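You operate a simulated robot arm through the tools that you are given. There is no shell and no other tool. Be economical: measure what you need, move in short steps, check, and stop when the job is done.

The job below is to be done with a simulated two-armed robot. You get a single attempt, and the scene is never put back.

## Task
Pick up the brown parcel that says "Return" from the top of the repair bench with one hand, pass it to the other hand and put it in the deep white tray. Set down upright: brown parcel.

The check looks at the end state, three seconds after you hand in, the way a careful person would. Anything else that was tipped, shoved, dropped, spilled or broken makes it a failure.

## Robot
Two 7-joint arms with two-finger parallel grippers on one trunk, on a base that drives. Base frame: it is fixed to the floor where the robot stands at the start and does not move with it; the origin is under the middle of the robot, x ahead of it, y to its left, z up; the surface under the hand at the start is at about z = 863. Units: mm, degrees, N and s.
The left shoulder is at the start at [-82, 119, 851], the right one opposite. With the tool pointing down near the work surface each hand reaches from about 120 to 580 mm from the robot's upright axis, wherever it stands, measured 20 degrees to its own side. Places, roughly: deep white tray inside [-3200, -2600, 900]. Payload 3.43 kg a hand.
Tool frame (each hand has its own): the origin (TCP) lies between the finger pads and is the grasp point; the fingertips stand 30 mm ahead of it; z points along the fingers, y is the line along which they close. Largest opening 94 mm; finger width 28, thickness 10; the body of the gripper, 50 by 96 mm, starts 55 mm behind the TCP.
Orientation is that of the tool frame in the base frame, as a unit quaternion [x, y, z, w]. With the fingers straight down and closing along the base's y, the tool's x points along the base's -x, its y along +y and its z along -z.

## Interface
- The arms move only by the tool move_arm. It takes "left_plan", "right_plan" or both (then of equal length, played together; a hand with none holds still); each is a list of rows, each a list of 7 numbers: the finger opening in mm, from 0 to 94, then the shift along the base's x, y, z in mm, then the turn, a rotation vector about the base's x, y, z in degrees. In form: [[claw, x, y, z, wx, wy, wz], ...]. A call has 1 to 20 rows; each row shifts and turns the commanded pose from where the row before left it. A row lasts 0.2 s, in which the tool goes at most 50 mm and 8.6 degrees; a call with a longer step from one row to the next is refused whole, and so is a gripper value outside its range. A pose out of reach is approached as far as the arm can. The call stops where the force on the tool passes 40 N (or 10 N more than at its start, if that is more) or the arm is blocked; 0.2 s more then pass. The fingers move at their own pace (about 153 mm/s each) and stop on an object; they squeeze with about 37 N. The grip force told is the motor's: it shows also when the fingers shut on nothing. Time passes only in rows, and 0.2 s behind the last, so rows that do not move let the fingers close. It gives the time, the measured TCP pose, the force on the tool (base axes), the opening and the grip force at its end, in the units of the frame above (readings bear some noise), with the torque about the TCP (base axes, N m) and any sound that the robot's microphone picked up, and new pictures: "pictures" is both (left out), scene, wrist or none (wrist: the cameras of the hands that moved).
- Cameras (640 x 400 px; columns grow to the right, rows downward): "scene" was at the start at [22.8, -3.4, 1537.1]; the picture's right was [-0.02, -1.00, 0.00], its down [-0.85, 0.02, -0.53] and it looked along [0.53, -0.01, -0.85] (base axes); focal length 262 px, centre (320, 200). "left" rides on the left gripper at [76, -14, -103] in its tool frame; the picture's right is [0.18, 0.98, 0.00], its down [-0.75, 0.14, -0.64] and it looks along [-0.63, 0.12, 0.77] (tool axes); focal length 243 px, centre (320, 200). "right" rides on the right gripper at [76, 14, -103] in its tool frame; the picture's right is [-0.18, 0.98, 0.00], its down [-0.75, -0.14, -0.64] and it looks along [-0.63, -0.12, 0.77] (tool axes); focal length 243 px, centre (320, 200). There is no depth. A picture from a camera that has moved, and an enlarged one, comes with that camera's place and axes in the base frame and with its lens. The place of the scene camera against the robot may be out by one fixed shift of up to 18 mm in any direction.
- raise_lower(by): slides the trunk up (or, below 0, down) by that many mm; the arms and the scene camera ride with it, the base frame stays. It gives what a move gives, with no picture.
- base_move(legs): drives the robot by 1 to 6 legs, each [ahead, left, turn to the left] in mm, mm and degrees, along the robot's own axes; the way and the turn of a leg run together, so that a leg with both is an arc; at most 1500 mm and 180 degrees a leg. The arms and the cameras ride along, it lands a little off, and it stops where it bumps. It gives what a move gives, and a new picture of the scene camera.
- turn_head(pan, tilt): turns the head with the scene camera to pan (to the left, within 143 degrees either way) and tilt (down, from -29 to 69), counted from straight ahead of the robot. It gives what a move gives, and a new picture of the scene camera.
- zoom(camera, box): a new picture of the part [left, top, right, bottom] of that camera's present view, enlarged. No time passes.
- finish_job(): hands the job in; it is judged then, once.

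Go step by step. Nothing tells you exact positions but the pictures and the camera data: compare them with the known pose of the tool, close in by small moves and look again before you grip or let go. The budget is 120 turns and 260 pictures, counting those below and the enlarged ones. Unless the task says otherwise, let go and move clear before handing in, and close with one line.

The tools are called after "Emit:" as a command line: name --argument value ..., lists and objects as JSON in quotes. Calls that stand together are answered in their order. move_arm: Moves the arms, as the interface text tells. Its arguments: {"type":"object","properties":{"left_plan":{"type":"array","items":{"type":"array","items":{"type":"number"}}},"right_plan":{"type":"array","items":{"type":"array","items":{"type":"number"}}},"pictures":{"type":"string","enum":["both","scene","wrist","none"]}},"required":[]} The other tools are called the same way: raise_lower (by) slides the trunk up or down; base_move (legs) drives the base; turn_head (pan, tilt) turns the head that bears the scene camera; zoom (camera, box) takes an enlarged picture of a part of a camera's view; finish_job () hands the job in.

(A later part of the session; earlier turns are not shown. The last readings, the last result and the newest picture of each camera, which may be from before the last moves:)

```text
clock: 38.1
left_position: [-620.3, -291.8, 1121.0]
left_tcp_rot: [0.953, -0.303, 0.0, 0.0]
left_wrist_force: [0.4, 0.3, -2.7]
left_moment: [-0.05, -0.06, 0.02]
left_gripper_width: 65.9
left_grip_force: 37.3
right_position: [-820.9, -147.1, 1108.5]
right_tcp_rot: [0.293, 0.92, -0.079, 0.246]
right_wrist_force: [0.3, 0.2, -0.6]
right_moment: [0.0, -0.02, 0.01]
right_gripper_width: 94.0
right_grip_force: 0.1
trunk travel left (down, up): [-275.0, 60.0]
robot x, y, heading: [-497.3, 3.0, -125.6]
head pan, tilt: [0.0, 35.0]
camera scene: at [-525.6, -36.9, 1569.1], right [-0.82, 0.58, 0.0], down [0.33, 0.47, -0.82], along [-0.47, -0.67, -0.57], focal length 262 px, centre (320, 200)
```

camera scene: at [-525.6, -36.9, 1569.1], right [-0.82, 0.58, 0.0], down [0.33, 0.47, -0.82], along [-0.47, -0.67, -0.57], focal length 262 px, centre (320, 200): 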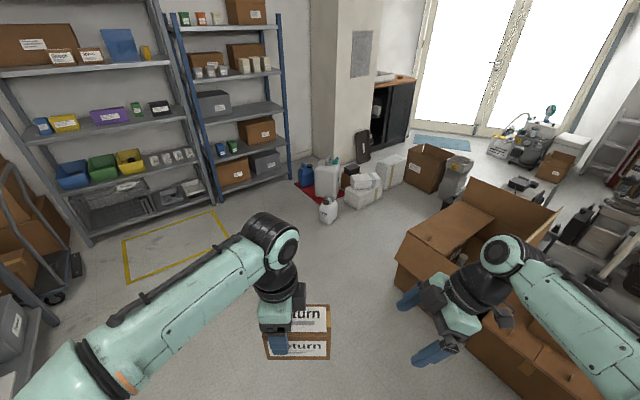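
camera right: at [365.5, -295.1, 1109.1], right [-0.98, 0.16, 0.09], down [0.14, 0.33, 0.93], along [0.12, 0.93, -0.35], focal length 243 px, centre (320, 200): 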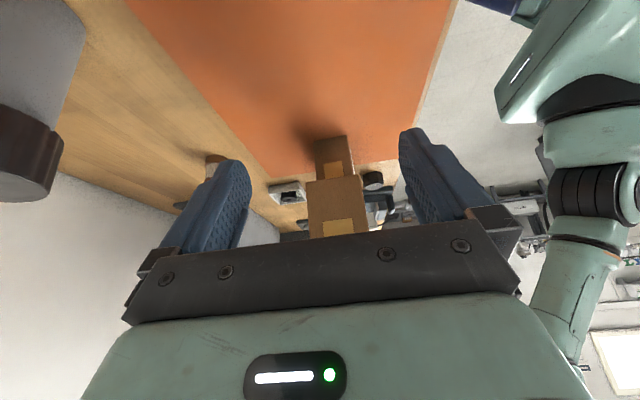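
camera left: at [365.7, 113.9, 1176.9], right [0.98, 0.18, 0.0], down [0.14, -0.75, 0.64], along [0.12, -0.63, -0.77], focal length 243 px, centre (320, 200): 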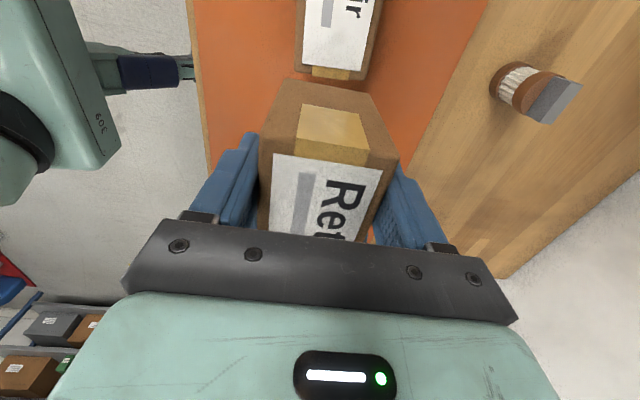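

The floor ahead is clear. I'll drive 1000 mm, turn a bit right and look at the passage.

Emit:
base_move --legs '[[1050, 0, 0], [0, 0, -25]]'

Emit:
turn_head --pan 20 --tilt 25

```text
clock: 44.8
left_position: [-1327.7, -1072.7, 1121.7]
left_tcp_rot: [0.869, -0.495, 0.0, 0.0]
left_wrist_force: [-0.3, -0.9, -2.1]
left_moment: [-0.09, -0.06, 0.01]
left_gripper_width: 66.1
left_grip_force: 37.0
right_position: [-1454.7, -859.0, 1107.1]
right_tcp_rot: [0.478, 0.839, -0.128, 0.225]
right_wrist_force: [-0.1, -0.2, -0.4]
right_moment: [0.04, 0.0, -0.03]
right_gripper_width: 94.0
right_grip_force: 0.1
trunk travel left (down, up): [-275.0, 60.0]
robot x, y, heading: [-1096.5, -855.8, -149.7]
head pan, tilt: [0.0, 35.0]
camera scene: at [-1138.1, -880.8, 1569.1], right [-0.51, 0.86, 0.0], down [0.49, 0.29, -0.82], along [-0.7, -0.42, -0.57], focal length 262 px, centre (320, 200)
```

scene: 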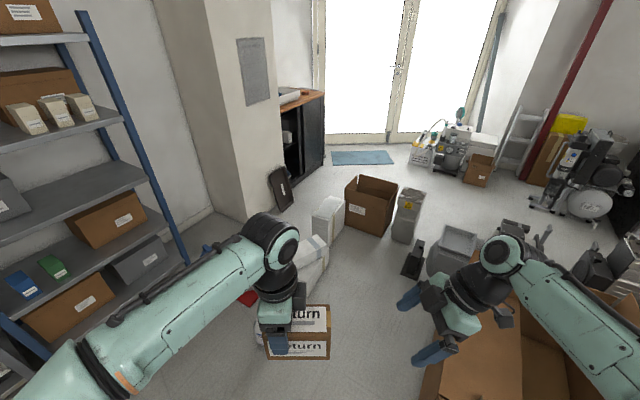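

```text
clock: 45.6
left_position: [-1328.2, -1073.3, 1120.8]
left_tcp_rot: [0.869, -0.495, 0.0, 0.0]
left_wrist_force: [0.1, -0.6, -3.1]
left_moment: [-0.04, -0.07, 0.02]
left_gripper_width: 66.2
left_grip_force: 36.8
right_position: [-1455.8, -858.8, 1107.2]
right_tcp_rot: [0.479, 0.839, -0.129, 0.224]
right_wrist_force: [0.4, 0.6, 0.4]
right_moment: [0.0, 0.0, 0.01]
right_gripper_width: 94.1
right_grip_force: 0.0
trunk travel left (down, up): [-275.0, 60.0]
robot x, y, heading: [-1099.8, -855.8, -149.5]
head pan, tilt: [20.0, 25.0]
camera scene: at [-1120.9, -907.1, 1584.9], right [-0.77, 0.64, 0.0], down [0.27, 0.33, -0.91], along [-0.58, -0.7, -0.42], focal length 262 px, centre (320, 200)
```

scene: 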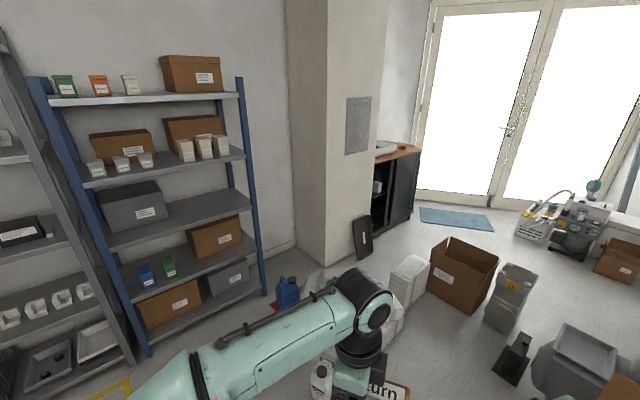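

The tray's cabinet faces +y; a row of boxes stands in front. I need the layout on the right-hand side to find a way through, so I'll look there and at my own base.

Emit:
turn_head --pan -25 --tilt 30

Emit:
turn_head --pan -60 --tilt 30

Emit:
turn_head --pan 0 --tilt 69

```text
clock: 46.7
left_position: [-1327.8, -1074.1, 1121.1]
left_tcp_rot: [0.869, -0.495, 0.001, 0.001]
left_wrist_force: [-0.2, -1.7, -2.4]
left_moment: [-0.06, -0.01, 0.01]
left_gripper_width: 66.2
left_grip_force: 37.2
right_position: [-1454.9, -858.3, 1107.5]
right_tcp_rot: [0.479, 0.839, -0.128, 0.225]
right_wrist_force: [0.2, 0.7, -0.6]
right_moment: [0.02, 0.01, -0.01]
right_gripper_width: 93.9
right_grip_force: 0.1
trunk travel left (down, up): [-275.0, 60.0]
robot x, y, heading: [-1098.5, -857.7, -149.7]
head pan, tilt: [-25.0, 30.0]
camera scene: at [-1152.3, -844.9, 1576.9], right [-0.1, 1.0, 0.0], down [0.5, 0.05, -0.87], along [-0.86, -0.09, -0.5], focal length 262 px, centre (320, 200)
```

scene: 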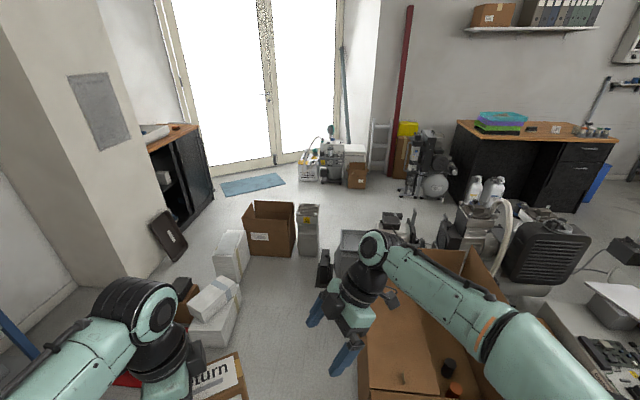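

```text
clock: 47.7
left_position: [-1329.2, -1073.9, 1121.5]
left_tcp_rot: [0.868, -0.496, 0.0, -0.001]
left_wrist_force: [-0.3, -0.4, -2.2]
left_moment: [-0.06, -0.06, 0.03]
left_gripper_width: 66.0
left_grip_force: 37.1
right_position: [-1455.4, -858.2, 1108.5]
right_tcp_rot: [0.479, 0.839, -0.128, 0.225]
right_wrist_force: [0.8, 0.3, -0.3]
right_moment: [0.01, -0.02, 0.01]
right_gripper_width: 94.3
right_grip_force: 0.1
trunk travel left (down, up): [-275.0, 60.0]
robot x, y, heading: [-1097.3, -856.5, -149.5]
head pan, tilt: [-60.0, 30.0]
camera scene: at [-1141.2, -791.7, 1576.9], right [0.49, 0.87, 0.0], down [0.44, -0.24, -0.87], along [-0.76, 0.42, -0.5], focal length 262 px, centre (320, 200)
```

scene: 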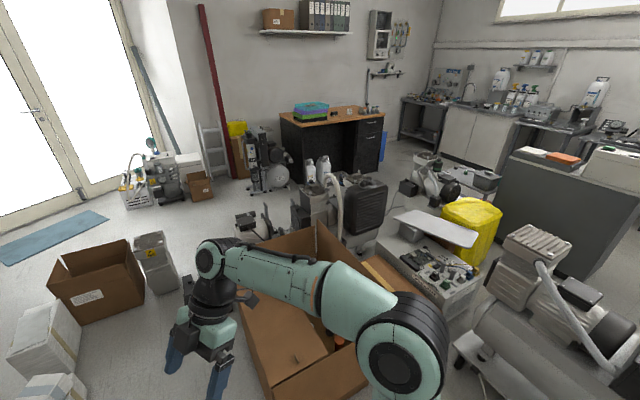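

```text
clock: 49.0
left_position: [-1328.1, -1073.2, 1120.8]
left_tcp_rot: [0.869, -0.495, -0.001, 0.0]
left_wrist_force: [-0.6, 0.5, -2.0]
left_moment: [-0.08, -0.04, 0.0]
left_gripper_width: 66.0
left_grip_force: 37.4
right_position: [-1454.4, -858.5, 1108.2]
right_tcp_rot: [0.478, 0.839, -0.128, 0.225]
right_wrist_force: [-0.4, 0.7, -0.3]
right_moment: [0.01, 0.02, -0.06]
right_gripper_width: 94.1
right_grip_force: 0.1
trunk travel left (down, up): [-275.0, 60.0]
robot x, y, heading: [-1097.2, -855.6, -149.5]
head pan, tilt: [0.0, 68.8]
camera scene: at [-1110.5, -864.4, 1525.5], right [-0.51, 0.86, 0.0], down [0.8, 0.47, -0.36], along [-0.31, -0.18, -0.93], focal length 262 px, centre (320, 200)
```

scene: 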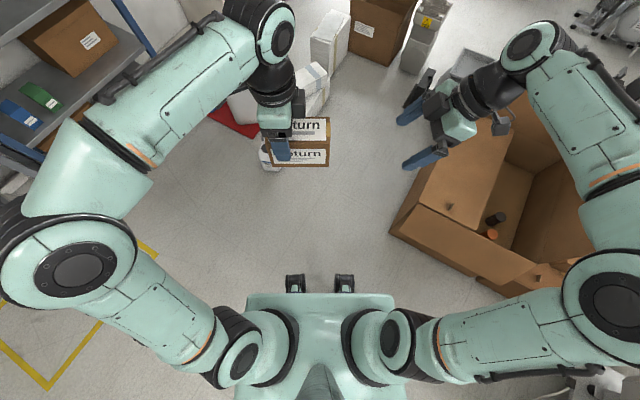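

The base looks narrow (about ±170–200 mm) and the arms travel above the clutter, so base clearance is what matters. I'll move up the clear aisle for a better view of the gaps.

Emit:
base_move --legs '[[650, 0, 0]]'

Emit:
turn_head --pan -20 --tilt 45

Emit:
turn_head --pan 25 --tilt 40

Emit:
turn_head --pan 95 --tilt 69

```text
clock: 52.6
left_position: [-1888.7, -1399.0, 1121.4]
left_tcp_rot: [0.867, -0.498, 0.0, 0.0]
left_wrist_force: [0.2, -0.4, -3.5]
left_moment: [-0.04, -0.05, -0.01]
left_gripper_width: 66.4
left_grip_force: 37.2
right_position: [-2011.9, -1185.3, 1108.5]
right_tcp_rot: [0.481, 0.838, -0.129, 0.226]
right_wrist_force: [-0.6, -0.4, 0.4]
right_moment: [-0.01, -0.03, -0.03]
right_gripper_width: 94.0
right_grip_force: 0.1
trunk travel left (down, up): [-275.0, 60.0]
robot x, y, heading: [-1656.5, -1185.6, -149.6]
head pan, tilt: [0.0, 68.8]
camera scene: at [-1668.5, -1192.6, 1525.4], right [-0.5, 0.86, 0.0], down [0.8, 0.47, -0.36], along [-0.31, -0.18, -0.93], focal length 262 px, centre (320, 200)
```

scene: 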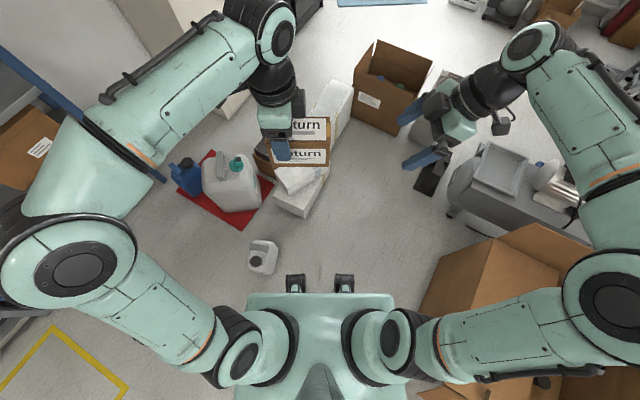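

```text
clock: 53.5
left_position: [-1888.1, -1400.5, 1120.0]
left_tcp_rot: [0.867, -0.498, -0.001, 0.0]
left_wrist_force: [-0.3, 0.4, -2.8]
left_moment: [-0.07, -0.03, -0.02]
left_gripper_width: 66.0
left_grip_force: 37.2
right_position: [-2013.2, -1183.9, 1108.2]
right_tcp_rot: [0.481, 0.837, -0.129, 0.225]
right_wrist_force: [-0.6, 0.4, -0.3]
right_moment: [0.01, 0.01, 0.0]
right_gripper_width: 93.8
right_grip_force: 0.0
trunk travel left (down, up): [-275.0, 60.0]
robot x, y, heading: [-1658.0, -1182.8, -149.6]
head pan, tilt: [-20.0, 45.0]
camera scene: at [-1700.0, -1178.9, 1554.2], right [-0.18, 0.98, 0.0], down [0.7, 0.13, -0.71], along [-0.7, -0.13, -0.71], focal length 262 px, centre (320, 200)
```

scene: 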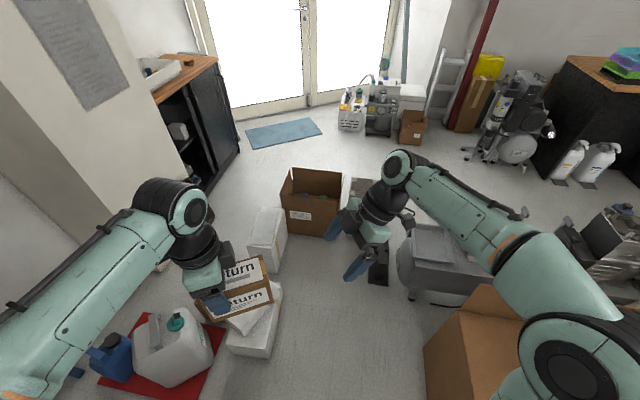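

```text
clock: 54.6
left_position: [-1887.6, -1401.1, 1120.3]
left_tcp_rot: [0.867, -0.498, 0.0, 0.0]
left_wrist_force: [0.2, 0.7, -2.7]
left_moment: [-0.06, -0.05, -0.01]
left_gripper_width: 66.1
left_grip_force: 37.0
right_position: [-2012.5, -1184.8, 1108.2]
right_tcp_rot: [0.48, 0.838, -0.129, 0.225]
right_wrist_force: [0.1, 0.6, 0.4]
right_moment: [-0.03, 0.05, 0.02]
right_gripper_width: 94.1
right_grip_force: 0.2
trunk travel left (down, up): [-275.0, 60.0]
robot x, y, heading: [-1660.0, -1184.2, -149.8]
head pan, tilt: [25.0, 40.0]
camera scene: at [-1668.6, -1234.1, 1561.6], right [-0.82, 0.57, 0.0], down [0.37, 0.53, -0.77], along [-0.44, -0.63, -0.64], focal length 262 px, centre (320, 200)
```

scene: 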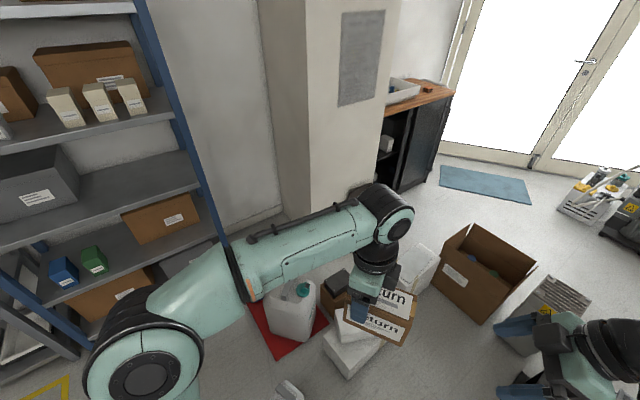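

```text
clock: 56.0
left_position: [-1888.5, -1400.3, 1119.8]
left_tcp_rot: [0.867, -0.498, 0.0, 0.0]
left_wrist_force: [-0.3, 0.3, -2.0]
left_moment: [-0.09, -0.02, 0.0]
left_gripper_width: 66.1
left_grip_force: 36.9
right_position: [-2012.6, -1184.2, 1108.3]
right_tcp_rot: [0.481, 0.838, -0.129, 0.223]
right_wrist_force: [0.8, 0.2, -0.4]
right_moment: [-0.02, -0.03, 0.03]
right_gripper_width: 93.9
right_grip_force: 0.0
trunk travel left (down, up): [-275.0, 60.0]
robot x, y, heading: [-1655.7, -1183.0, -149.8]
head pan, tilt: [95.0, 68.8]
camera scene: at [-1587.8, -1210.0, 1525.5], right [-0.82, -0.58, 0.0], down [-0.54, 0.76, -0.36], along [0.21, -0.3, -0.93], focal length 262 px, centre (320, 200)
```

scene: 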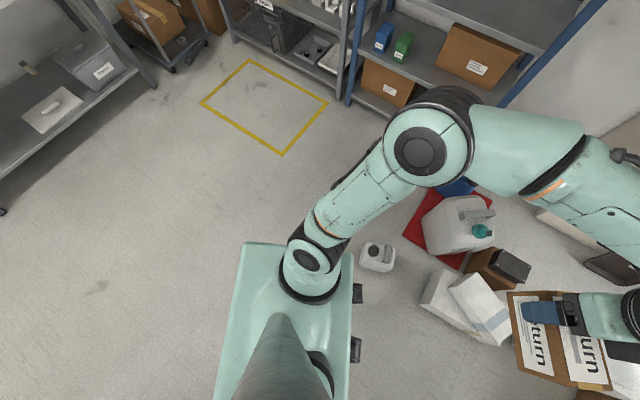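

I can't yet see the gap hidden by the right hand. I'll swing that hand outwards and look again.

Emit:
move_arm --right_plan '[[94, -20, 34, 10, 0, 0, 0], [94, -20, 34, 10, 0, 0, 0], [94, -20, 34, 10, 0, 0, 0], [94, -20, 34, 10, 0, 0, 0], [94, -20, 34, 10, 0, 0, 0]]' --pictures "none"

Emit:
turn_head --pan -10 --tilt 40

Emit:
zoom --camera "scene" --box '[200, 120, 480, 295]'

Emit:
zoom --camera "scene" --box '[160, 0, 400, 150]'

```text
clock: 57.2
left_position: [-1887.9, -1399.9, 1120.8]
left_tcp_rot: [0.867, -0.498, 0.0, 0.0]
left_wrist_force: [-0.7, 0.5, -2.4]
left_moment: [-0.06, -0.04, 0.0]
left_gripper_width: 66.0
left_grip_force: 37.0
right_position: [-2115.7, -1013.2, 1158.5]
right_tcp_rot: [0.481, 0.838, -0.128, 0.224]
right_wrist_force: [-0.4, 1.2, 0.0]
right_moment: [0.0, 0.0, -0.01]
right_gripper_width: 93.9
right_grip_force: 0.0
trunk travel left (down, up): [-275.0, 60.0]
robot x, y, heading: [-1654.0, -1183.0, -149.8]
head pan, tilt: [95.0, 68.8]
```

```text
clock: 59.0
left_position: [-1887.9, -1400.0, 1121.8]
left_tcp_rot: [0.867, -0.499, 0.0, 0.0]
left_wrist_force: [-0.9, -0.8, -2.9]
left_moment: [-0.07, -0.05, -0.01]
left_gripper_width: 66.1
left_grip_force: 36.9
right_position: [-2114.1, -1014.6, 1157.1]
right_tcp_rot: [0.481, 0.838, -0.129, 0.225]
right_wrist_force: [-0.9, 0.2, -0.1]
right_moment: [-0.03, 0.03, 0.04]
right_gripper_width: 94.0
right_grip_force: 0.1
trunk travel left (down, up): [-275.0, 60.0]
robot x, y, heading: [-1652.8, -1187.4, -150.0]
head pan, tilt: [-10.0, 40.0]
camera scene: at [-1699.8, -1193.8, 1561.6], right [-0.35, 0.94, 0.0], down [0.6, 0.22, -0.77], along [-0.72, -0.27, -0.64], focal length 262 px, centre (320, 200)
```

scene: 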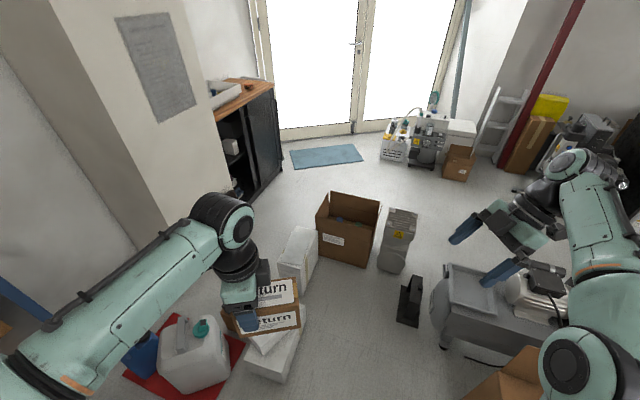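

```text
2.29 times, centred on (340, 208) of scene
camera zoom: at [-1699.8, -1193.8, 1561.6], right [-0.35, 0.94, 0.0], down [0.6, 0.22, -0.77], along [-0.72, -0.27, -0.64], focal length 600 px, centre (274, 183)
```

zoom: 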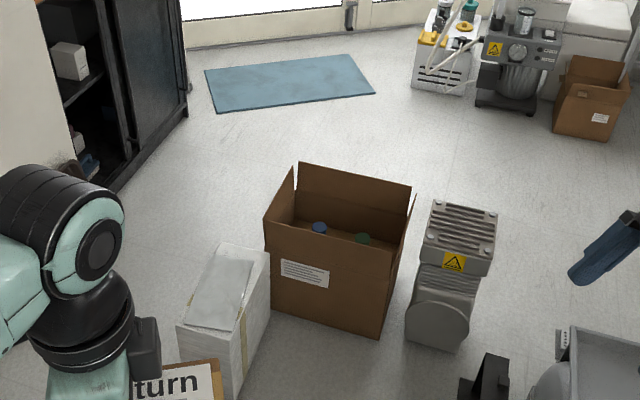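

```text
2.67 times, centred on (280, 75) of scene
camera zoom: at [-1699.8, -1193.8, 1561.6], right [-0.35, 0.94, 0.0], down [0.6, 0.22, -0.77], along [-0.72, -0.27, -0.64], focal length 699 px, centre (427, 533)
```

zoom: 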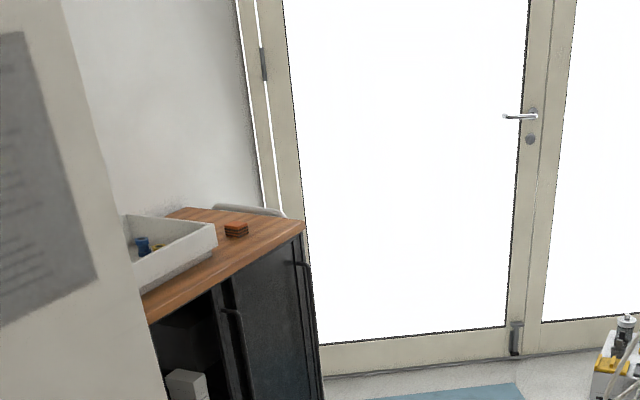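

The row of boxes fully blocks this side, but the floor in front of the cabinet is open from the far side (x about -3400). There seems to be a longer way round by the desk. I'll tuck the right hand back, reverse out and look from the other side.

Emit:
move_arm --right_plan '[[94, 20, -34, -10, 0, 0, 0], [94, 20, -34, -10, 0, 0, 0], [94, 20, -34, -10, 0, 0, 0], [94, 20, -34, -10, 0, 0, 0], [94, 20, -34, -10, 0, 0, 0]]' --pictures "none"

Emit:
base_move --legs '[[-1300, 0, 0], [0, 0, -120]]'

Emit:
turn_head --pan 10 --tilt 22

Emit:
turn_head --pan 60 --tilt 25

```text
clock: 60.2
left_position: [-1888.3, -1399.8, 1120.5]
left_tcp_rot: [0.867, -0.498, -0.001, 0.0]
left_wrist_force: [-0.2, 0.0, -2.6]
left_moment: [-0.06, -0.01, -0.01]
left_gripper_width: 66.0
left_grip_force: 37.1
right_position: [-2013.7, -1185.5, 1108.2]
right_tcp_rot: [0.48, 0.838, -0.129, 0.225]
right_wrist_force: [0.2, -0.8, -1.0]
right_moment: [0.03, 0.0, -0.02]
right_gripper_width: 94.1
right_grip_force: 0.0
trunk travel left (down, up): [-275.0, 60.0]
robot x, y, heading: [-1654.9, -1186.0, -150.0]
head pan, tilt: [-10.0, 40.0]
```

```text
clock: 71.7
left_position: [-609.9, -216.8, 1120.2]
left_tcp_rot: [-0.02, 1.0, 0.001, 0.0]
left_wrist_force: [0.8, 0.8, -2.7]
left_moment: [0.06, 0.09, -0.01]
left_gripper_width: 65.8
left_grip_force: 36.5
right_position: [-361.1, -206.6, 1107.9]
right_tcp_rot: [0.966, 0.02, -0.259, 0.005]
right_wrist_force: [-0.3, -0.6, -0.5]
right_moment: [-0.02, 0.03, 0.01]
right_gripper_width: 94.2
right_grip_force: 0.0
trunk travel left (down, up): [-275.0, 60.0]
robot x, y, heading: [-529.1, -522.3, 92.3]
head pan, tilt: [-10.0, 40.0]
camera scene: at [-517.4, -484.2, 1561.6], right [0.99, -0.13, 0.0], down [-0.09, -0.64, -0.77], along [0.1, 0.76, -0.64], focal length 262 px, centre (320, 200)
```

scene: 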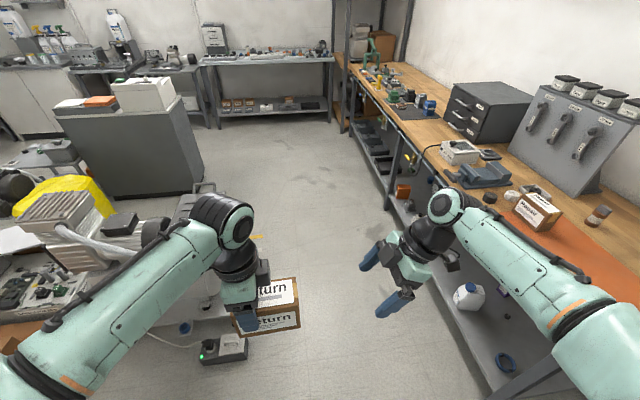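

```text
clock: 72.6
left_position: [-610.2, -217.7, 1120.6]
left_tcp_rot: [-0.02, 1.0, 0.0, -0.001]
left_wrist_force: [0.3, -0.9, -2.5]
left_moment: [0.01, 0.07, 0.02]
left_gripper_width: 66.1
left_grip_force: 36.8
right_position: [-359.3, -206.2, 1108.7]
right_tcp_rot: [0.966, 0.019, -0.259, 0.005]
right_wrist_force: [0.5, 0.9, -0.2]
right_moment: [-0.03, 0.01, 0.01]
right_gripper_width: 94.0
right_grip_force: 0.1
trunk travel left (down, up): [-275.0, 60.0]
robot x, y, heading: [-532.4, -523.8, 91.9]
head pan, tilt: [10.0, 22.0]
camera scene: at [-548.5, -477.7, 1589.7], right [0.98, 0.21, 0.0], down [0.08, -0.37, -0.93], along [-0.2, 0.91, -0.38], focal length 262 px, centre (320, 200)
```

scene: 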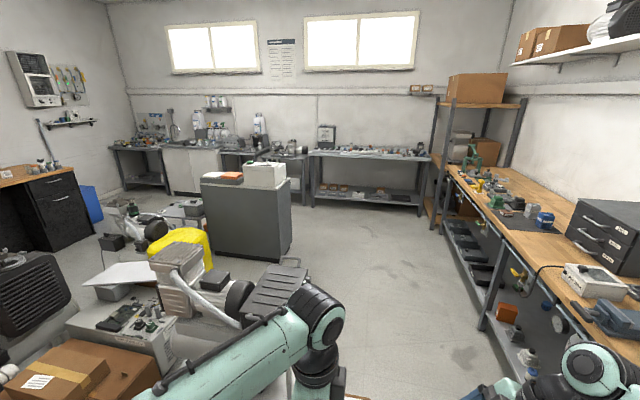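

```text
clock: 73.8
left_position: [-610.4, -216.2, 1120.4]
left_tcp_rot: [-0.02, 1.0, 0.001, -0.001]
left_wrist_force: [-0.1, -0.8, -2.3]
left_moment: [-0.02, 0.08, -0.02]
left_gripper_width: 65.8
left_grip_force: 36.9
right_position: [-360.0, -207.0, 1108.7]
right_tcp_rot: [0.966, 0.019, -0.259, 0.005]
right_wrist_force: [0.4, -0.7, 0.1]
right_moment: [-0.01, -0.03, -0.01]
right_gripper_width: 93.9
right_grip_force: 0.1
trunk travel left (down, up): [-275.0, 60.0]
robot x, y, heading: [-527.3, -522.7, 92.2]
head pan, tilt: [60.0, 25.0]
camera scene: at [-610.4, -525.4, 1584.9], right [0.47, 0.88, 0.0], down [0.37, -0.2, -0.91], along [-0.8, 0.42, -0.42], focal length 262 px, centre (320, 200)
```

scene: 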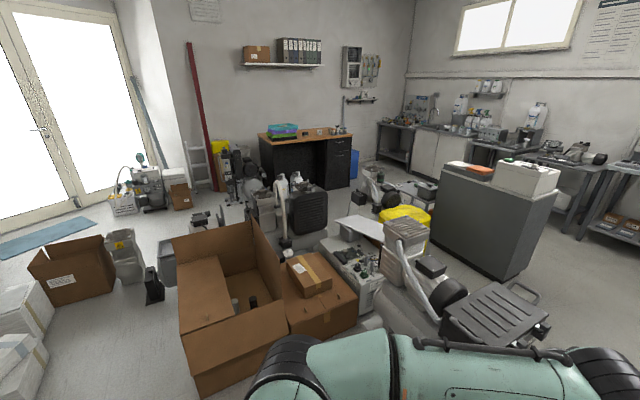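

There is a clear aisle alongside the bench, and another between the grey counter and the rear work table. I'll follow it in legs.

Emit:
base_move --legs '[[0, 0, -12], [1240, 0, 0], [0, 0, 18], [1100, 0, 0]]'

Emit:
turn_head --pan 55 --tilt 25

```text
clock: 87.0
left_position: [-604.4, 2069.0, 1120.9]
left_tcp_rot: [-0.081, 0.997, 0.0, 0.0]
left_wrist_force: [0.4, 0.3, -2.0]
left_moment: [-0.01, 0.05, -0.03]
left_gripper_width: 65.9
left_grip_force: 36.9
right_position: [-357.0, 2111.1, 1108.7]
right_tcp_rot: [0.963, 0.078, -0.258, 0.021]
right_wrist_force: [0.0, -0.3, -0.1]
right_moment: [0.0, 0.0, 0.02]
right_gripper_width: 94.0
right_grip_force: 0.1
trunk travel left (down, up): [-275.0, 60.0]
robot x, y, heading: [-485.1, 1776.0, 99.1]
head pan, tilt: [60.0, 25.0]
camera scene: at [-566.3, 1763.6, 1584.9], right [0.35, 0.94, 0.0], down [0.4, -0.15, -0.91], along [-0.85, 0.32, -0.42], focal length 262 px, centre (320, 200)
```

scene: 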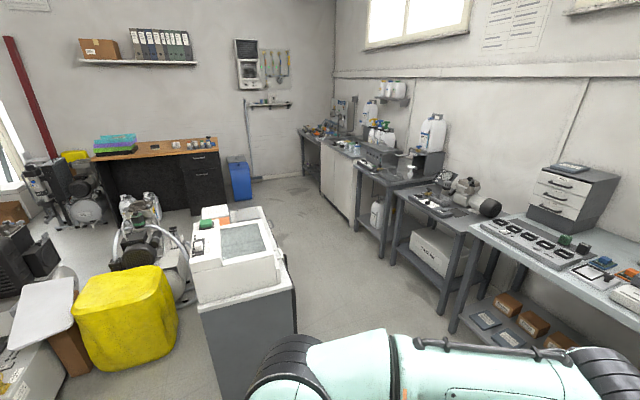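

```text
clock: 87.6
left_position: [-602.1, 2068.9, 1119.4]
left_tcp_rot: [-0.081, 0.997, 0.0, -0.001]
left_wrist_force: [-0.1, 0.1, -2.3]
left_moment: [-0.01, 0.05, 0.0]
left_gripper_width: 66.3
left_grip_force: 37.5
right_position: [-355.8, 2110.9, 1108.6]
right_tcp_rot: [0.963, 0.078, -0.258, 0.021]
right_wrist_force: [0.5, 1.0, 0.4]
right_moment: [0.02, 0.02, -0.02]
right_gripper_width: 93.9
right_grip_force: 0.1
trunk travel left (down, up): [-275.0, 60.0]
robot x, y, heading: [-482.5, 1774.5, 99.5]
head pan, tilt: [55.0, 25.0]
camera scene: at [-563.1, 1770.9, 1584.9], right [0.43, 0.9, 0.0], down [0.38, -0.18, -0.91], along [-0.82, 0.39, -0.42], focal length 262 px, centre (320, 200)
```

scene: 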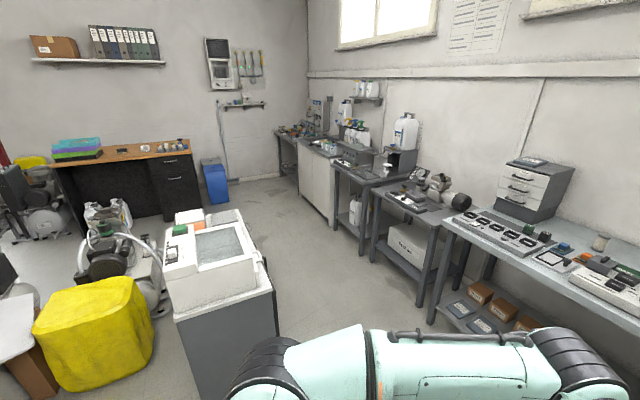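

Beyond the counter the floor is clear. I'll go into the aisle, turn to face -y (the heading I need at the tray) and strafe along so that the wide elbows stay clear.

Emit:
base_move --legs '[[800, 0, 0], [0, 0, 171]]'

Emit:
turn_head --pan -80 --tilt 30

```text
clock: 98.7
left_position: [-565.2, 2249.5, 1120.9]
left_tcp_rot: [0.999, -0.039, 0.0, 0.0]
left_wrist_force: [0.0, -0.7, -2.5]
left_moment: [-0.02, -0.06, 0.01]
left_gripper_width: 65.9
left_grip_force: 37.1
right_position: [-814.9, 2269.5, 1109.8]
right_tcp_rot: [0.037, 0.965, -0.01, 0.259]
right_wrist_force: [-0.6, 0.3, -0.3]
right_moment: [-0.01, -0.03, 0.01]
right_gripper_width: 94.0
right_grip_force: 0.1
trunk travel left (down, up): [-275.0, 60.0]
robot x, y, heading: [-609.9, 2562.6, -94.5]
head pan, tilt: [55.0, 25.0]
camera scene: at [-538.4, 2547.2, 1584.9], right [-0.64, -0.77, 0.0], down [-0.33, 0.27, -0.91], along [0.7, -0.58, -0.42], focal length 262 px, centre (320, 200)
```

scene: 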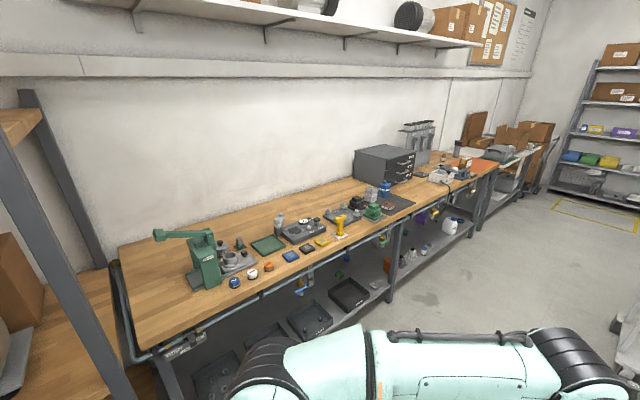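

```text
clock: 100.9
left_position: [-565.7, 2250.6, 1120.0]
left_tcp_rot: [0.999, -0.038, 0.0, 0.0]
left_wrist_force: [-0.2, 0.1, -2.0]
left_moment: [0.0, -0.07, -0.01]
left_gripper_width: 66.2
left_grip_force: 37.5
right_position: [-815.9, 2268.7, 1108.8]
right_tcp_rot: [0.036, 0.965, -0.01, 0.259]
right_wrist_force: [-0.4, -0.1, -0.1]
right_moment: [0.0, 0.01, 0.01]
right_gripper_width: 94.3
right_grip_force: 0.1
trunk travel left (down, up): [-275.0, 60.0]
robot x, y, heading: [-614.2, 2566.5, -94.5]
head pan, tilt: [-80.0, 30.0]
camera scene: at [-699.5, 2596.9, 1576.9], right [-0.1, 1.0, 0.0], down [0.5, 0.05, -0.87], along [-0.86, -0.08, -0.5], focal length 262 px, centre (320, 200)
```

scene: 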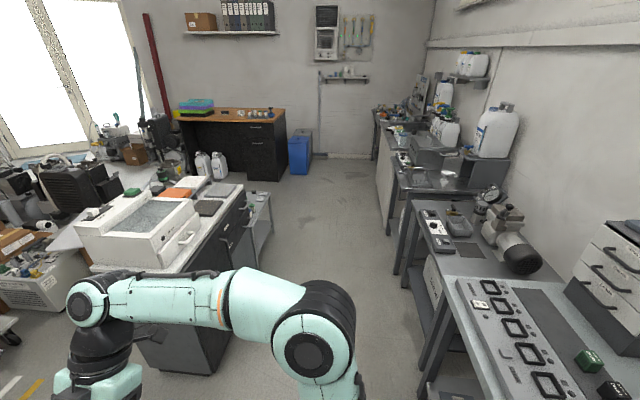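

The aisle runs at y about 2000–2940. I'll straighten to -90° and strafe along its middle.

Emit:
base_move --legs '[[40, 0, 4.5], [0, -1450, 0]]'

Emit:
turn_head --pan -45 --tilt 35

```text
clock: 114.3
left_position: [-1993.0, 2200.4, 1119.9]
left_tcp_rot: [1.0, 0.01, 0.0, -0.001]
left_wrist_force: [0.4, -1.1, -2.6]
left_moment: [0.03, -0.08, 0.02]
left_gripper_width: 66.1
left_grip_force: 36.8
right_position: [-2243.3, 2194.9, 1109.3]
right_tcp_rot: [-0.011, 0.966, 0.003, 0.259]
right_wrist_force: [0.7, 0.1, 0.6]
right_moment: [0.01, 0.01, 0.01]
right_gripper_width: 94.0
right_grip_force: 0.1
trunk travel left (down, up): [-275.0, 60.0]
robot x, y, heading: [-2068.9, 2506.9, -88.8]
head pan, tilt: [-80.0, 30.0]
camera scene: at [-2159.6, 2532.5, 1576.9], right [-0.19, 0.98, 0.0], down [0.49, 0.1, -0.87], along [-0.85, -0.17, -0.5], focal length 262 px, centre (320, 200)
```

scene: 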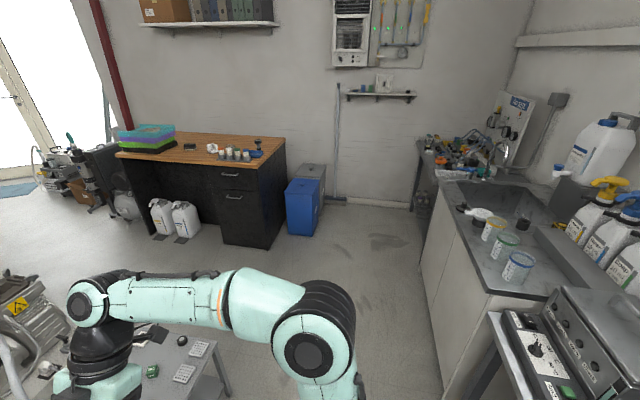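

```text
clock: 115.3
left_position: [-1991.3, 2199.8, 1120.2]
left_tcp_rot: [1.0, 0.011, 0.0, 0.0]
left_wrist_force: [0.1, 0.7, -2.4]
left_moment: [-0.01, -0.09, 0.0]
left_gripper_width: 65.9
left_grip_force: 37.1
right_position: [-2242.8, 2195.2, 1109.0]
right_tcp_rot: [-0.01, 0.966, 0.003, 0.259]
right_wrist_force: [0.2, 0.1, 0.2]
right_moment: [-0.04, -0.02, 0.03]
right_gripper_width: 93.8
right_grip_force: 0.0
trunk travel left (down, up): [-275.0, 60.0]
robot x, y, heading: [-2066.6, 2507.8, -88.9]
head pan, tilt: [-45.0, 35.0]
camera scene: at [-2131.9, 2486.5, 1569.1], right [-0.72, 0.69, 0.0], down [0.4, 0.41, -0.82], along [-0.57, -0.59, -0.57], focal length 262 px, centre (320, 200)
```

scene: 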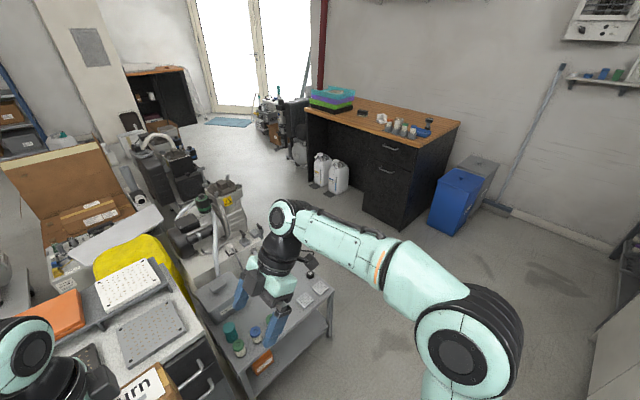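

The route is visible: between the machines (x about -2850) and the jugs (x about -3800). I'll strafe to x about -3360 and then drive ahead.

Emit:
base_move --legs '[[0, -1300, -1.2]]'

Emit:
turn_head --pan 0 --tilt 35

```text
clock: 126.9
left_position: [-3297.7, 2195.0, 1120.6]
left_tcp_rot: [1.0, -0.006, -0.001, 0.0]
left_wrist_force: [0.5, -0.5, -3.1]
left_moment: [0.04, -0.09, 0.01]
left_gripper_width: 66.1
left_grip_force: 37.3
right_position: [-3547.2, 2197.5, 1109.8]
right_tcp_rot: [0.006, 0.966, -0.002, 0.258]
right_wrist_force: [-0.2, -0.1, 0.5]
right_moment: [0.01, -0.03, -0.04]
right_gripper_width: 93.8
right_grip_force: 0.0
trunk travel left (down, up): [-275.0, 60.0]
robot x, y, heading: [-3363.7, 2499.8, -90.6]
head pan, tilt: [-45.0, 35.0]
camera scene: at [-3426.2, 2485.0, 1569.1], right [-0.7, 0.72, 0.0], down [0.41, 0.4, -0.82], along [-0.59, -0.57, -0.57], focal length 262 px, centre (320, 200)
```

scene: 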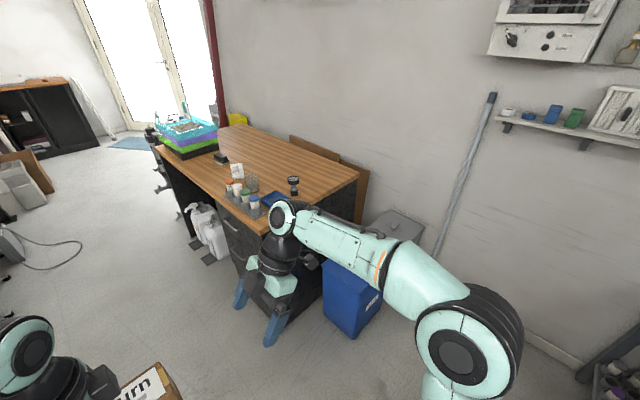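

```text
clock: 128.0
left_position: [-3296.8, 2193.5, 1120.3]
left_tcp_rot: [1.0, -0.007, 0.0, -0.001]
left_wrist_force: [-0.5, -1.0, -2.2]
left_moment: [0.01, -0.06, 0.0]
left_gripper_width: 66.1
left_grip_force: 36.7
right_position: [-3546.5, 2197.5, 1109.5]
right_tcp_rot: [0.007, 0.966, -0.001, 0.259]
right_wrist_force: [0.6, -0.2, 0.3]
right_moment: [0.01, -0.03, 0.02]
right_gripper_width: 94.2
right_grip_force: 0.2
trunk travel left (down, up): [-275.0, 60.0]
robot x, y, heading: [-3362.9, 2504.3, -91.0]
head pan, tilt: [0.0, 35.0]
camera scene: at [-3364.4, 2458.3, 1569.1], right [-1.0, 0.02, 0.0], down [0.01, 0.57, -0.82], along [-0.01, -0.82, -0.57], focal length 262 px, centre (320, 200)
```

scene: 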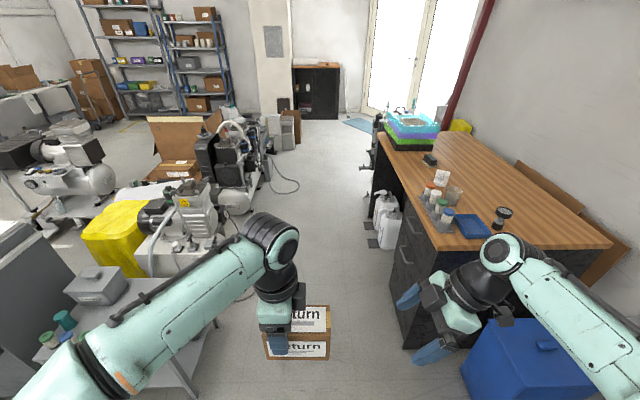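

The way ahead is clear, apart from a cable at x about -3140, which I'll stay clear of. Driving straight ahead.

Emit:
base_move --legs '[[0, 0, 1], [1400, 0, 0], [1200, 0, 0]]'

```text
clock: 141.2
left_position: [-3277.7, -447.9, 1120.8]
left_tcp_rot: [1.0, -0.004, -0.001, -0.001]
left_wrist_force: [-0.5, 0.7, -2.8]
left_moment: [0.01, -0.09, 0.0]
left_gripper_width: 66.2
left_grip_force: 37.4
right_position: [-3527.7, -447.1, 1109.4]
right_tcp_rot: [0.003, 0.966, -0.001, 0.259]
right_wrist_force: [0.0, 0.0, -0.3]
right_moment: [-0.02, -0.03, 0.03]
right_gripper_width: 94.2
right_grip_force: 0.1
trunk travel left (down, up): [-275.0, 60.0]
robot x, y, heading: [-3343.5, -139.6, -90.3]
head pan, tilt: [0.0, 35.0]
camera scene: at [-3346.6, -184.6, 1569.1], right [-1.0, 0.01, 0.0], down [0.0, 0.57, -0.82], along [-0.01, -0.82, -0.57], focal length 262 px, centre (320, 200)
```

scene: 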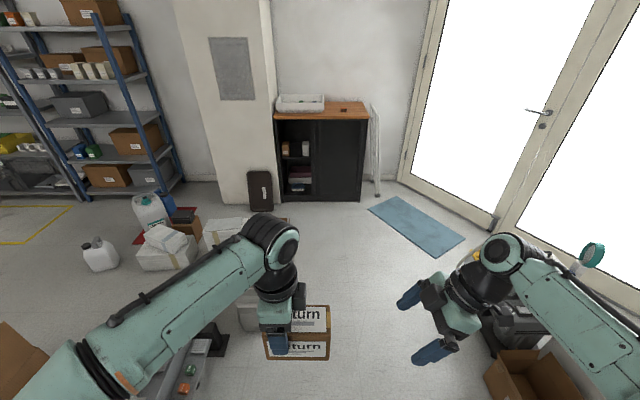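

The tray is in plain view on the cabinet ahead. I'll sidestep a little to -x for clearance from the boxes and drive up.

Emit:
base_move --legs '[[500, -110, 0], [950, 0, 0]]'

Emit:
zoom --camera "scene" --box '[200, 0, 440, 150]'

```text
clock: 148.8
left_position: [-3392.2, -1898.6, 1120.6]
left_tcp_rot: [1.0, 0.0, 0.0, 0.0]
left_wrist_force: [-0.3, 0.1, -2.2]
left_moment: [-0.02, -0.08, 0.0]
left_gripper_width: 66.2
left_grip_force: 37.3
right_position: [-3642.3, -1900.7, 1109.4]
right_tcp_rot: [0.001, 0.966, -0.001, 0.26]
right_wrist_force: [0.4, 0.6, -0.6]
right_moment: [-0.02, 0.0, 0.04]
right_gripper_width: 94.0
right_grip_force: 0.1
trunk travel left (down, up): [-275.0, 60.0]
robot x, y, heading: [-3461.3, -1590.0, -89.8]
head pan, tilt: [0.0, 35.0]
camera scene: at [-3462.5, -1636.3, 1569.1], right [-1.0, 0.0, 0.0], down [0.0, 0.57, -0.82], along [0.0, -0.82, -0.57], focal length 262 px, centre (320, 200)
```

scene: 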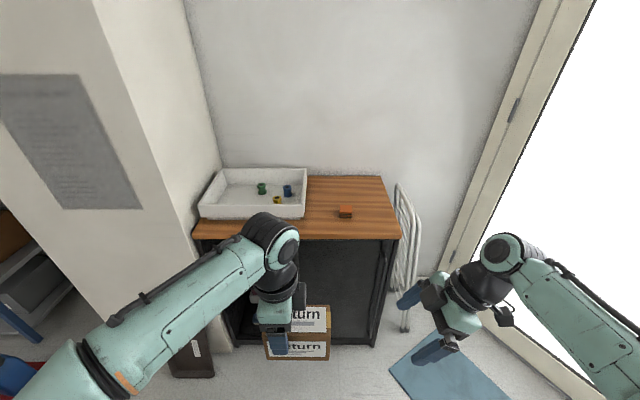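

```text
2.67 times, centred on (320, 75) of scene
camera zoom: at [-3462.5, -1636.3, 1569.1], right [-1.0, 0.0, 0.0], down [0.0, 0.57, -0.82], along [0.0, -0.82, -0.57], focal length 699 px, centre (320, 533)
```

zoom: 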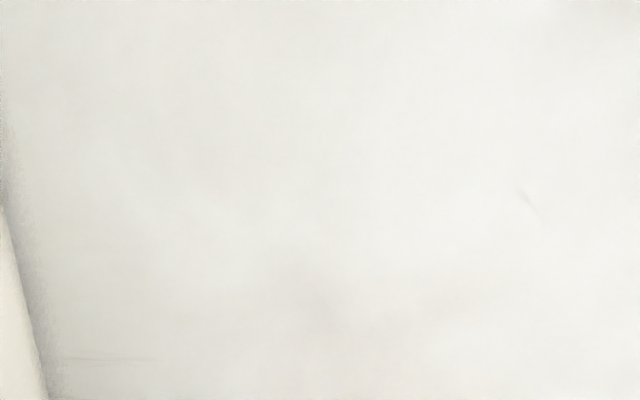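

The tray has three small items near its right side and free space on the left. I'll zoom in on it.

Emit:
zoom --camera "scene" --box '[184, 145, 344, 245]'

```text
4.00 times, centred on (264, 195) of scene
camera zoom: at [-3462.5, -1636.3, 1569.1], right [-1.0, 0.0, 0.0], down [0.0, 0.57, -0.82], along [0.0, -0.82, -0.57], focal length 1049 px, centre (544, 220)
```

zoom: 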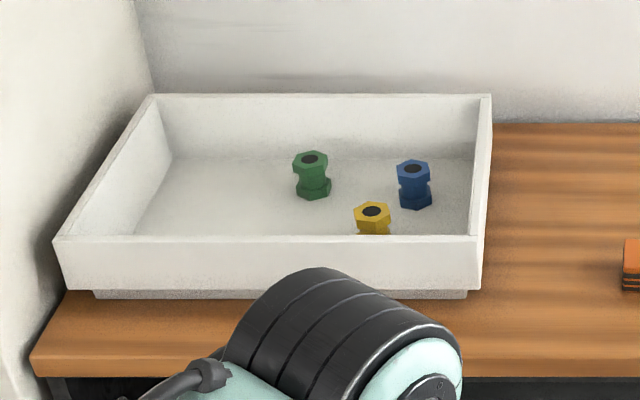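

The tray spans x -2970 to -3395, y -2505 to -2820, with its rim at about z 940. The bolts lie at about (-3183,-2695), (-3270,-2572) and (-3308,-2671). The free front-left area suits the parcel at about (-3130,-2590). I'll extend the left arm here in free space first.

Emit:
move_arm --left_plan '[[40, 10, -16, -2, 0, 0, 0], [40, 10, -16, -2, 0, 0, 0], [40, 10, -16, -2, 0, 0, 0], [40, 10, -16, -2, 0, 0, 0], [40, 10, -16, -2, 0, 0, 0], [40, 10, -16, -2, 0, 0, 0], [40, 10, -16, -2, 0, 0, 0], [40, 10, -16, -2, 0, 0, 0], [40, 10, -16, -2, 0, 0, 0], [40, 10, -16, -2, 0, 0, 0], [40, 10, -16, -2, 0, 0, 0], [40, 10, -14, -3, 0, 0, 0]]'

```text
clock: 151.4
left_position: [-3274.7, -2076.6, 1092.2]
left_tcp_rot: [1.0, 0.0, -0.001, -0.002]
left_wrist_force: [-0.1, 0.0, -2.9]
left_moment: [0.01, -0.06, 0.01]
left_gripper_width: 66.1
left_grip_force: 37.3
left hand out of reach, approached as far as the arm can: row 12
right_position: [-3640.5, -1899.4, 1109.7]
right_tcp_rot: [0.0, 0.966, 0.0, 0.259]
right_wrist_force: [-0.2, -0.5, -0.2]
right_moment: [0.03, 0.03, 0.01]
right_gripper_width: 94.0
right_grip_force: 0.1
trunk travel left (down, up): [-275.0, 60.0]
robot x, y, heading: [-3461.9, -1590.1, -89.9]
head pan, tilt: [0.0, 35.0]
camera scene: at [-3461.9, -1635.9, 1569.1], right [-1.0, 0.0, 0.0], down [0.0, 0.57, -0.82], along [0.0, -0.82, -0.57], focal length 262 px, centre (320, 200)
camera left: at [-3199.5, -2062.6, 1195.7], right [0.18, -0.98, 0.0], down [-0.75, -0.14, 0.64], along [-0.63, -0.12, -0.77], focal length 243 px, centre (320, 200)
```

scene: 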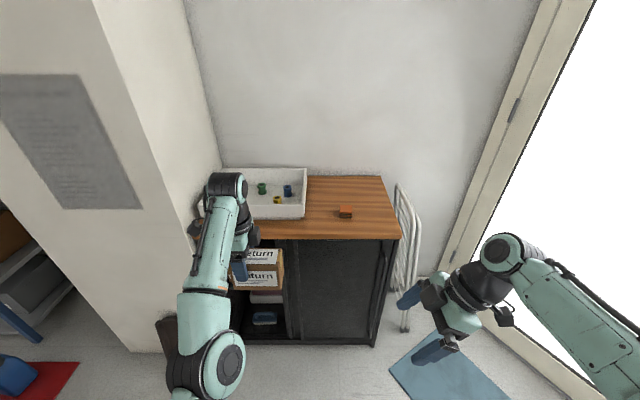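
left: 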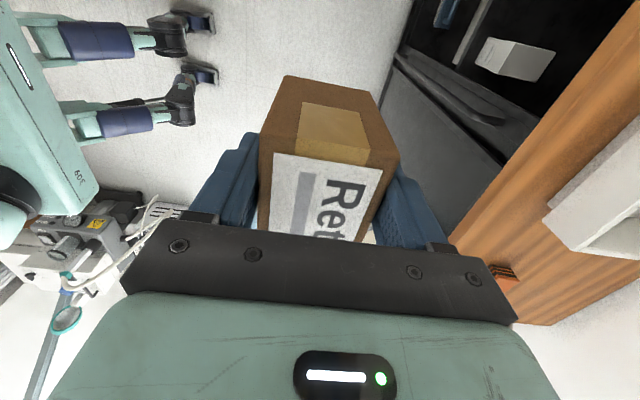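

The arm is extended with the parcel bottom at about z 1013, above the rim. I'll drive ahead, then left, then check.

Emit:
base_move --legs '[[400, 0, 0], [0, 170, 0]]'

Emit:
zoom --camera "left" --box '[0, 0, 640, 400]'

```text
clock: 155.6
left_position: [-3107.8, -2470.2, 1092.1]
left_tcp_rot: [1.0, -0.001, 0.001, -0.001]
left_wrist_force: [0.8, 0.1, -1.6]
left_moment: [0.0, -0.08, -0.02]
left_gripper_width: 66.0
left_grip_force: 37.1
right_position: [-3473.0, -2290.9, 1108.8]
right_tcp_rot: [0.003, 0.966, -0.001, 0.259]
right_wrist_force: [1.3, -0.2, 0.1]
right_moment: [-0.01, -0.02, -0.03]
right_gripper_width: 94.0
right_grip_force: 0.1
trunk travel left (down, up): [-275.0, 60.0]
robot x, y, heading: [-3292.5, -1980.9, -90.0]
head pan, tilt: [0.0, 35.0]
camera scene: at [-3292.2, -2028.1, 1569.1], right [-1.0, 0.0, 0.0], down [0.0, 0.57, -0.82], along [0.0, -0.82, -0.57], focal length 262 px, centre (320, 200)
```

scene: 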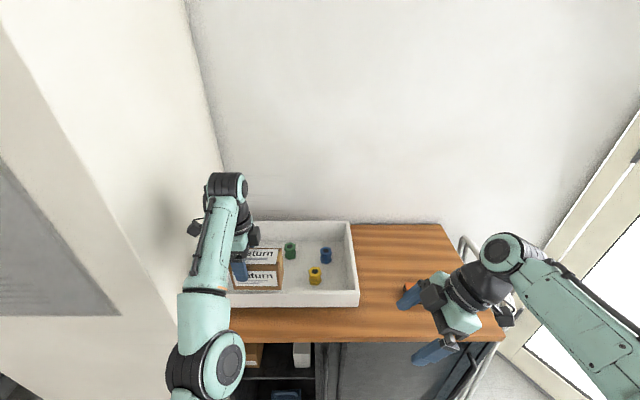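

```text
1.00 times, centred on (320, 200) of left (not enlarged: the box is as wide or as high as the picture)
camera zoom: at [-3031.7, -2456.0, 1195.8], right [0.18, -0.98, 0.0], down [-0.75, -0.14, 0.64], along [-0.63, -0.11, -0.77], focal length 243 px, centre (320, 200)
```

zoom: 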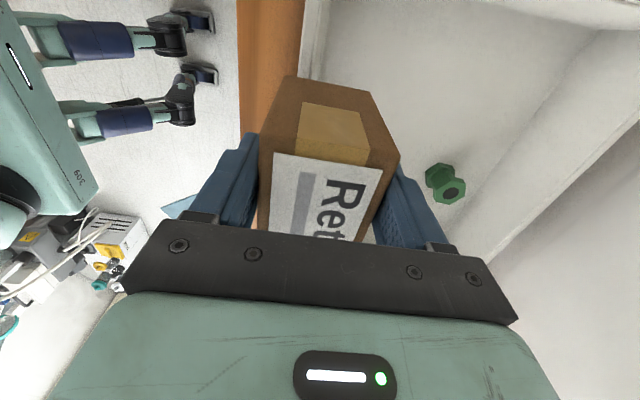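

I'm near the tray now; one zoom will fix the rim and bolts precisely.

Emit:
zoom --camera "scene" --box '[196, 195, 388, 315]'

```text
3.33 times, centred on (292, 255) of scene
camera zoom: at [-3292.2, -2028.1, 1569.1], right [-1.0, 0.0, 0.0], down [0.0, 0.57, -0.82], along [0.0, -0.82, -0.57], focal length 874 px, centre (413, 17)
```

zoom: 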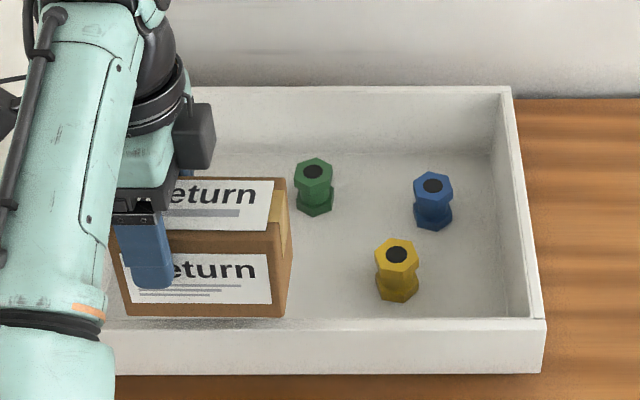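

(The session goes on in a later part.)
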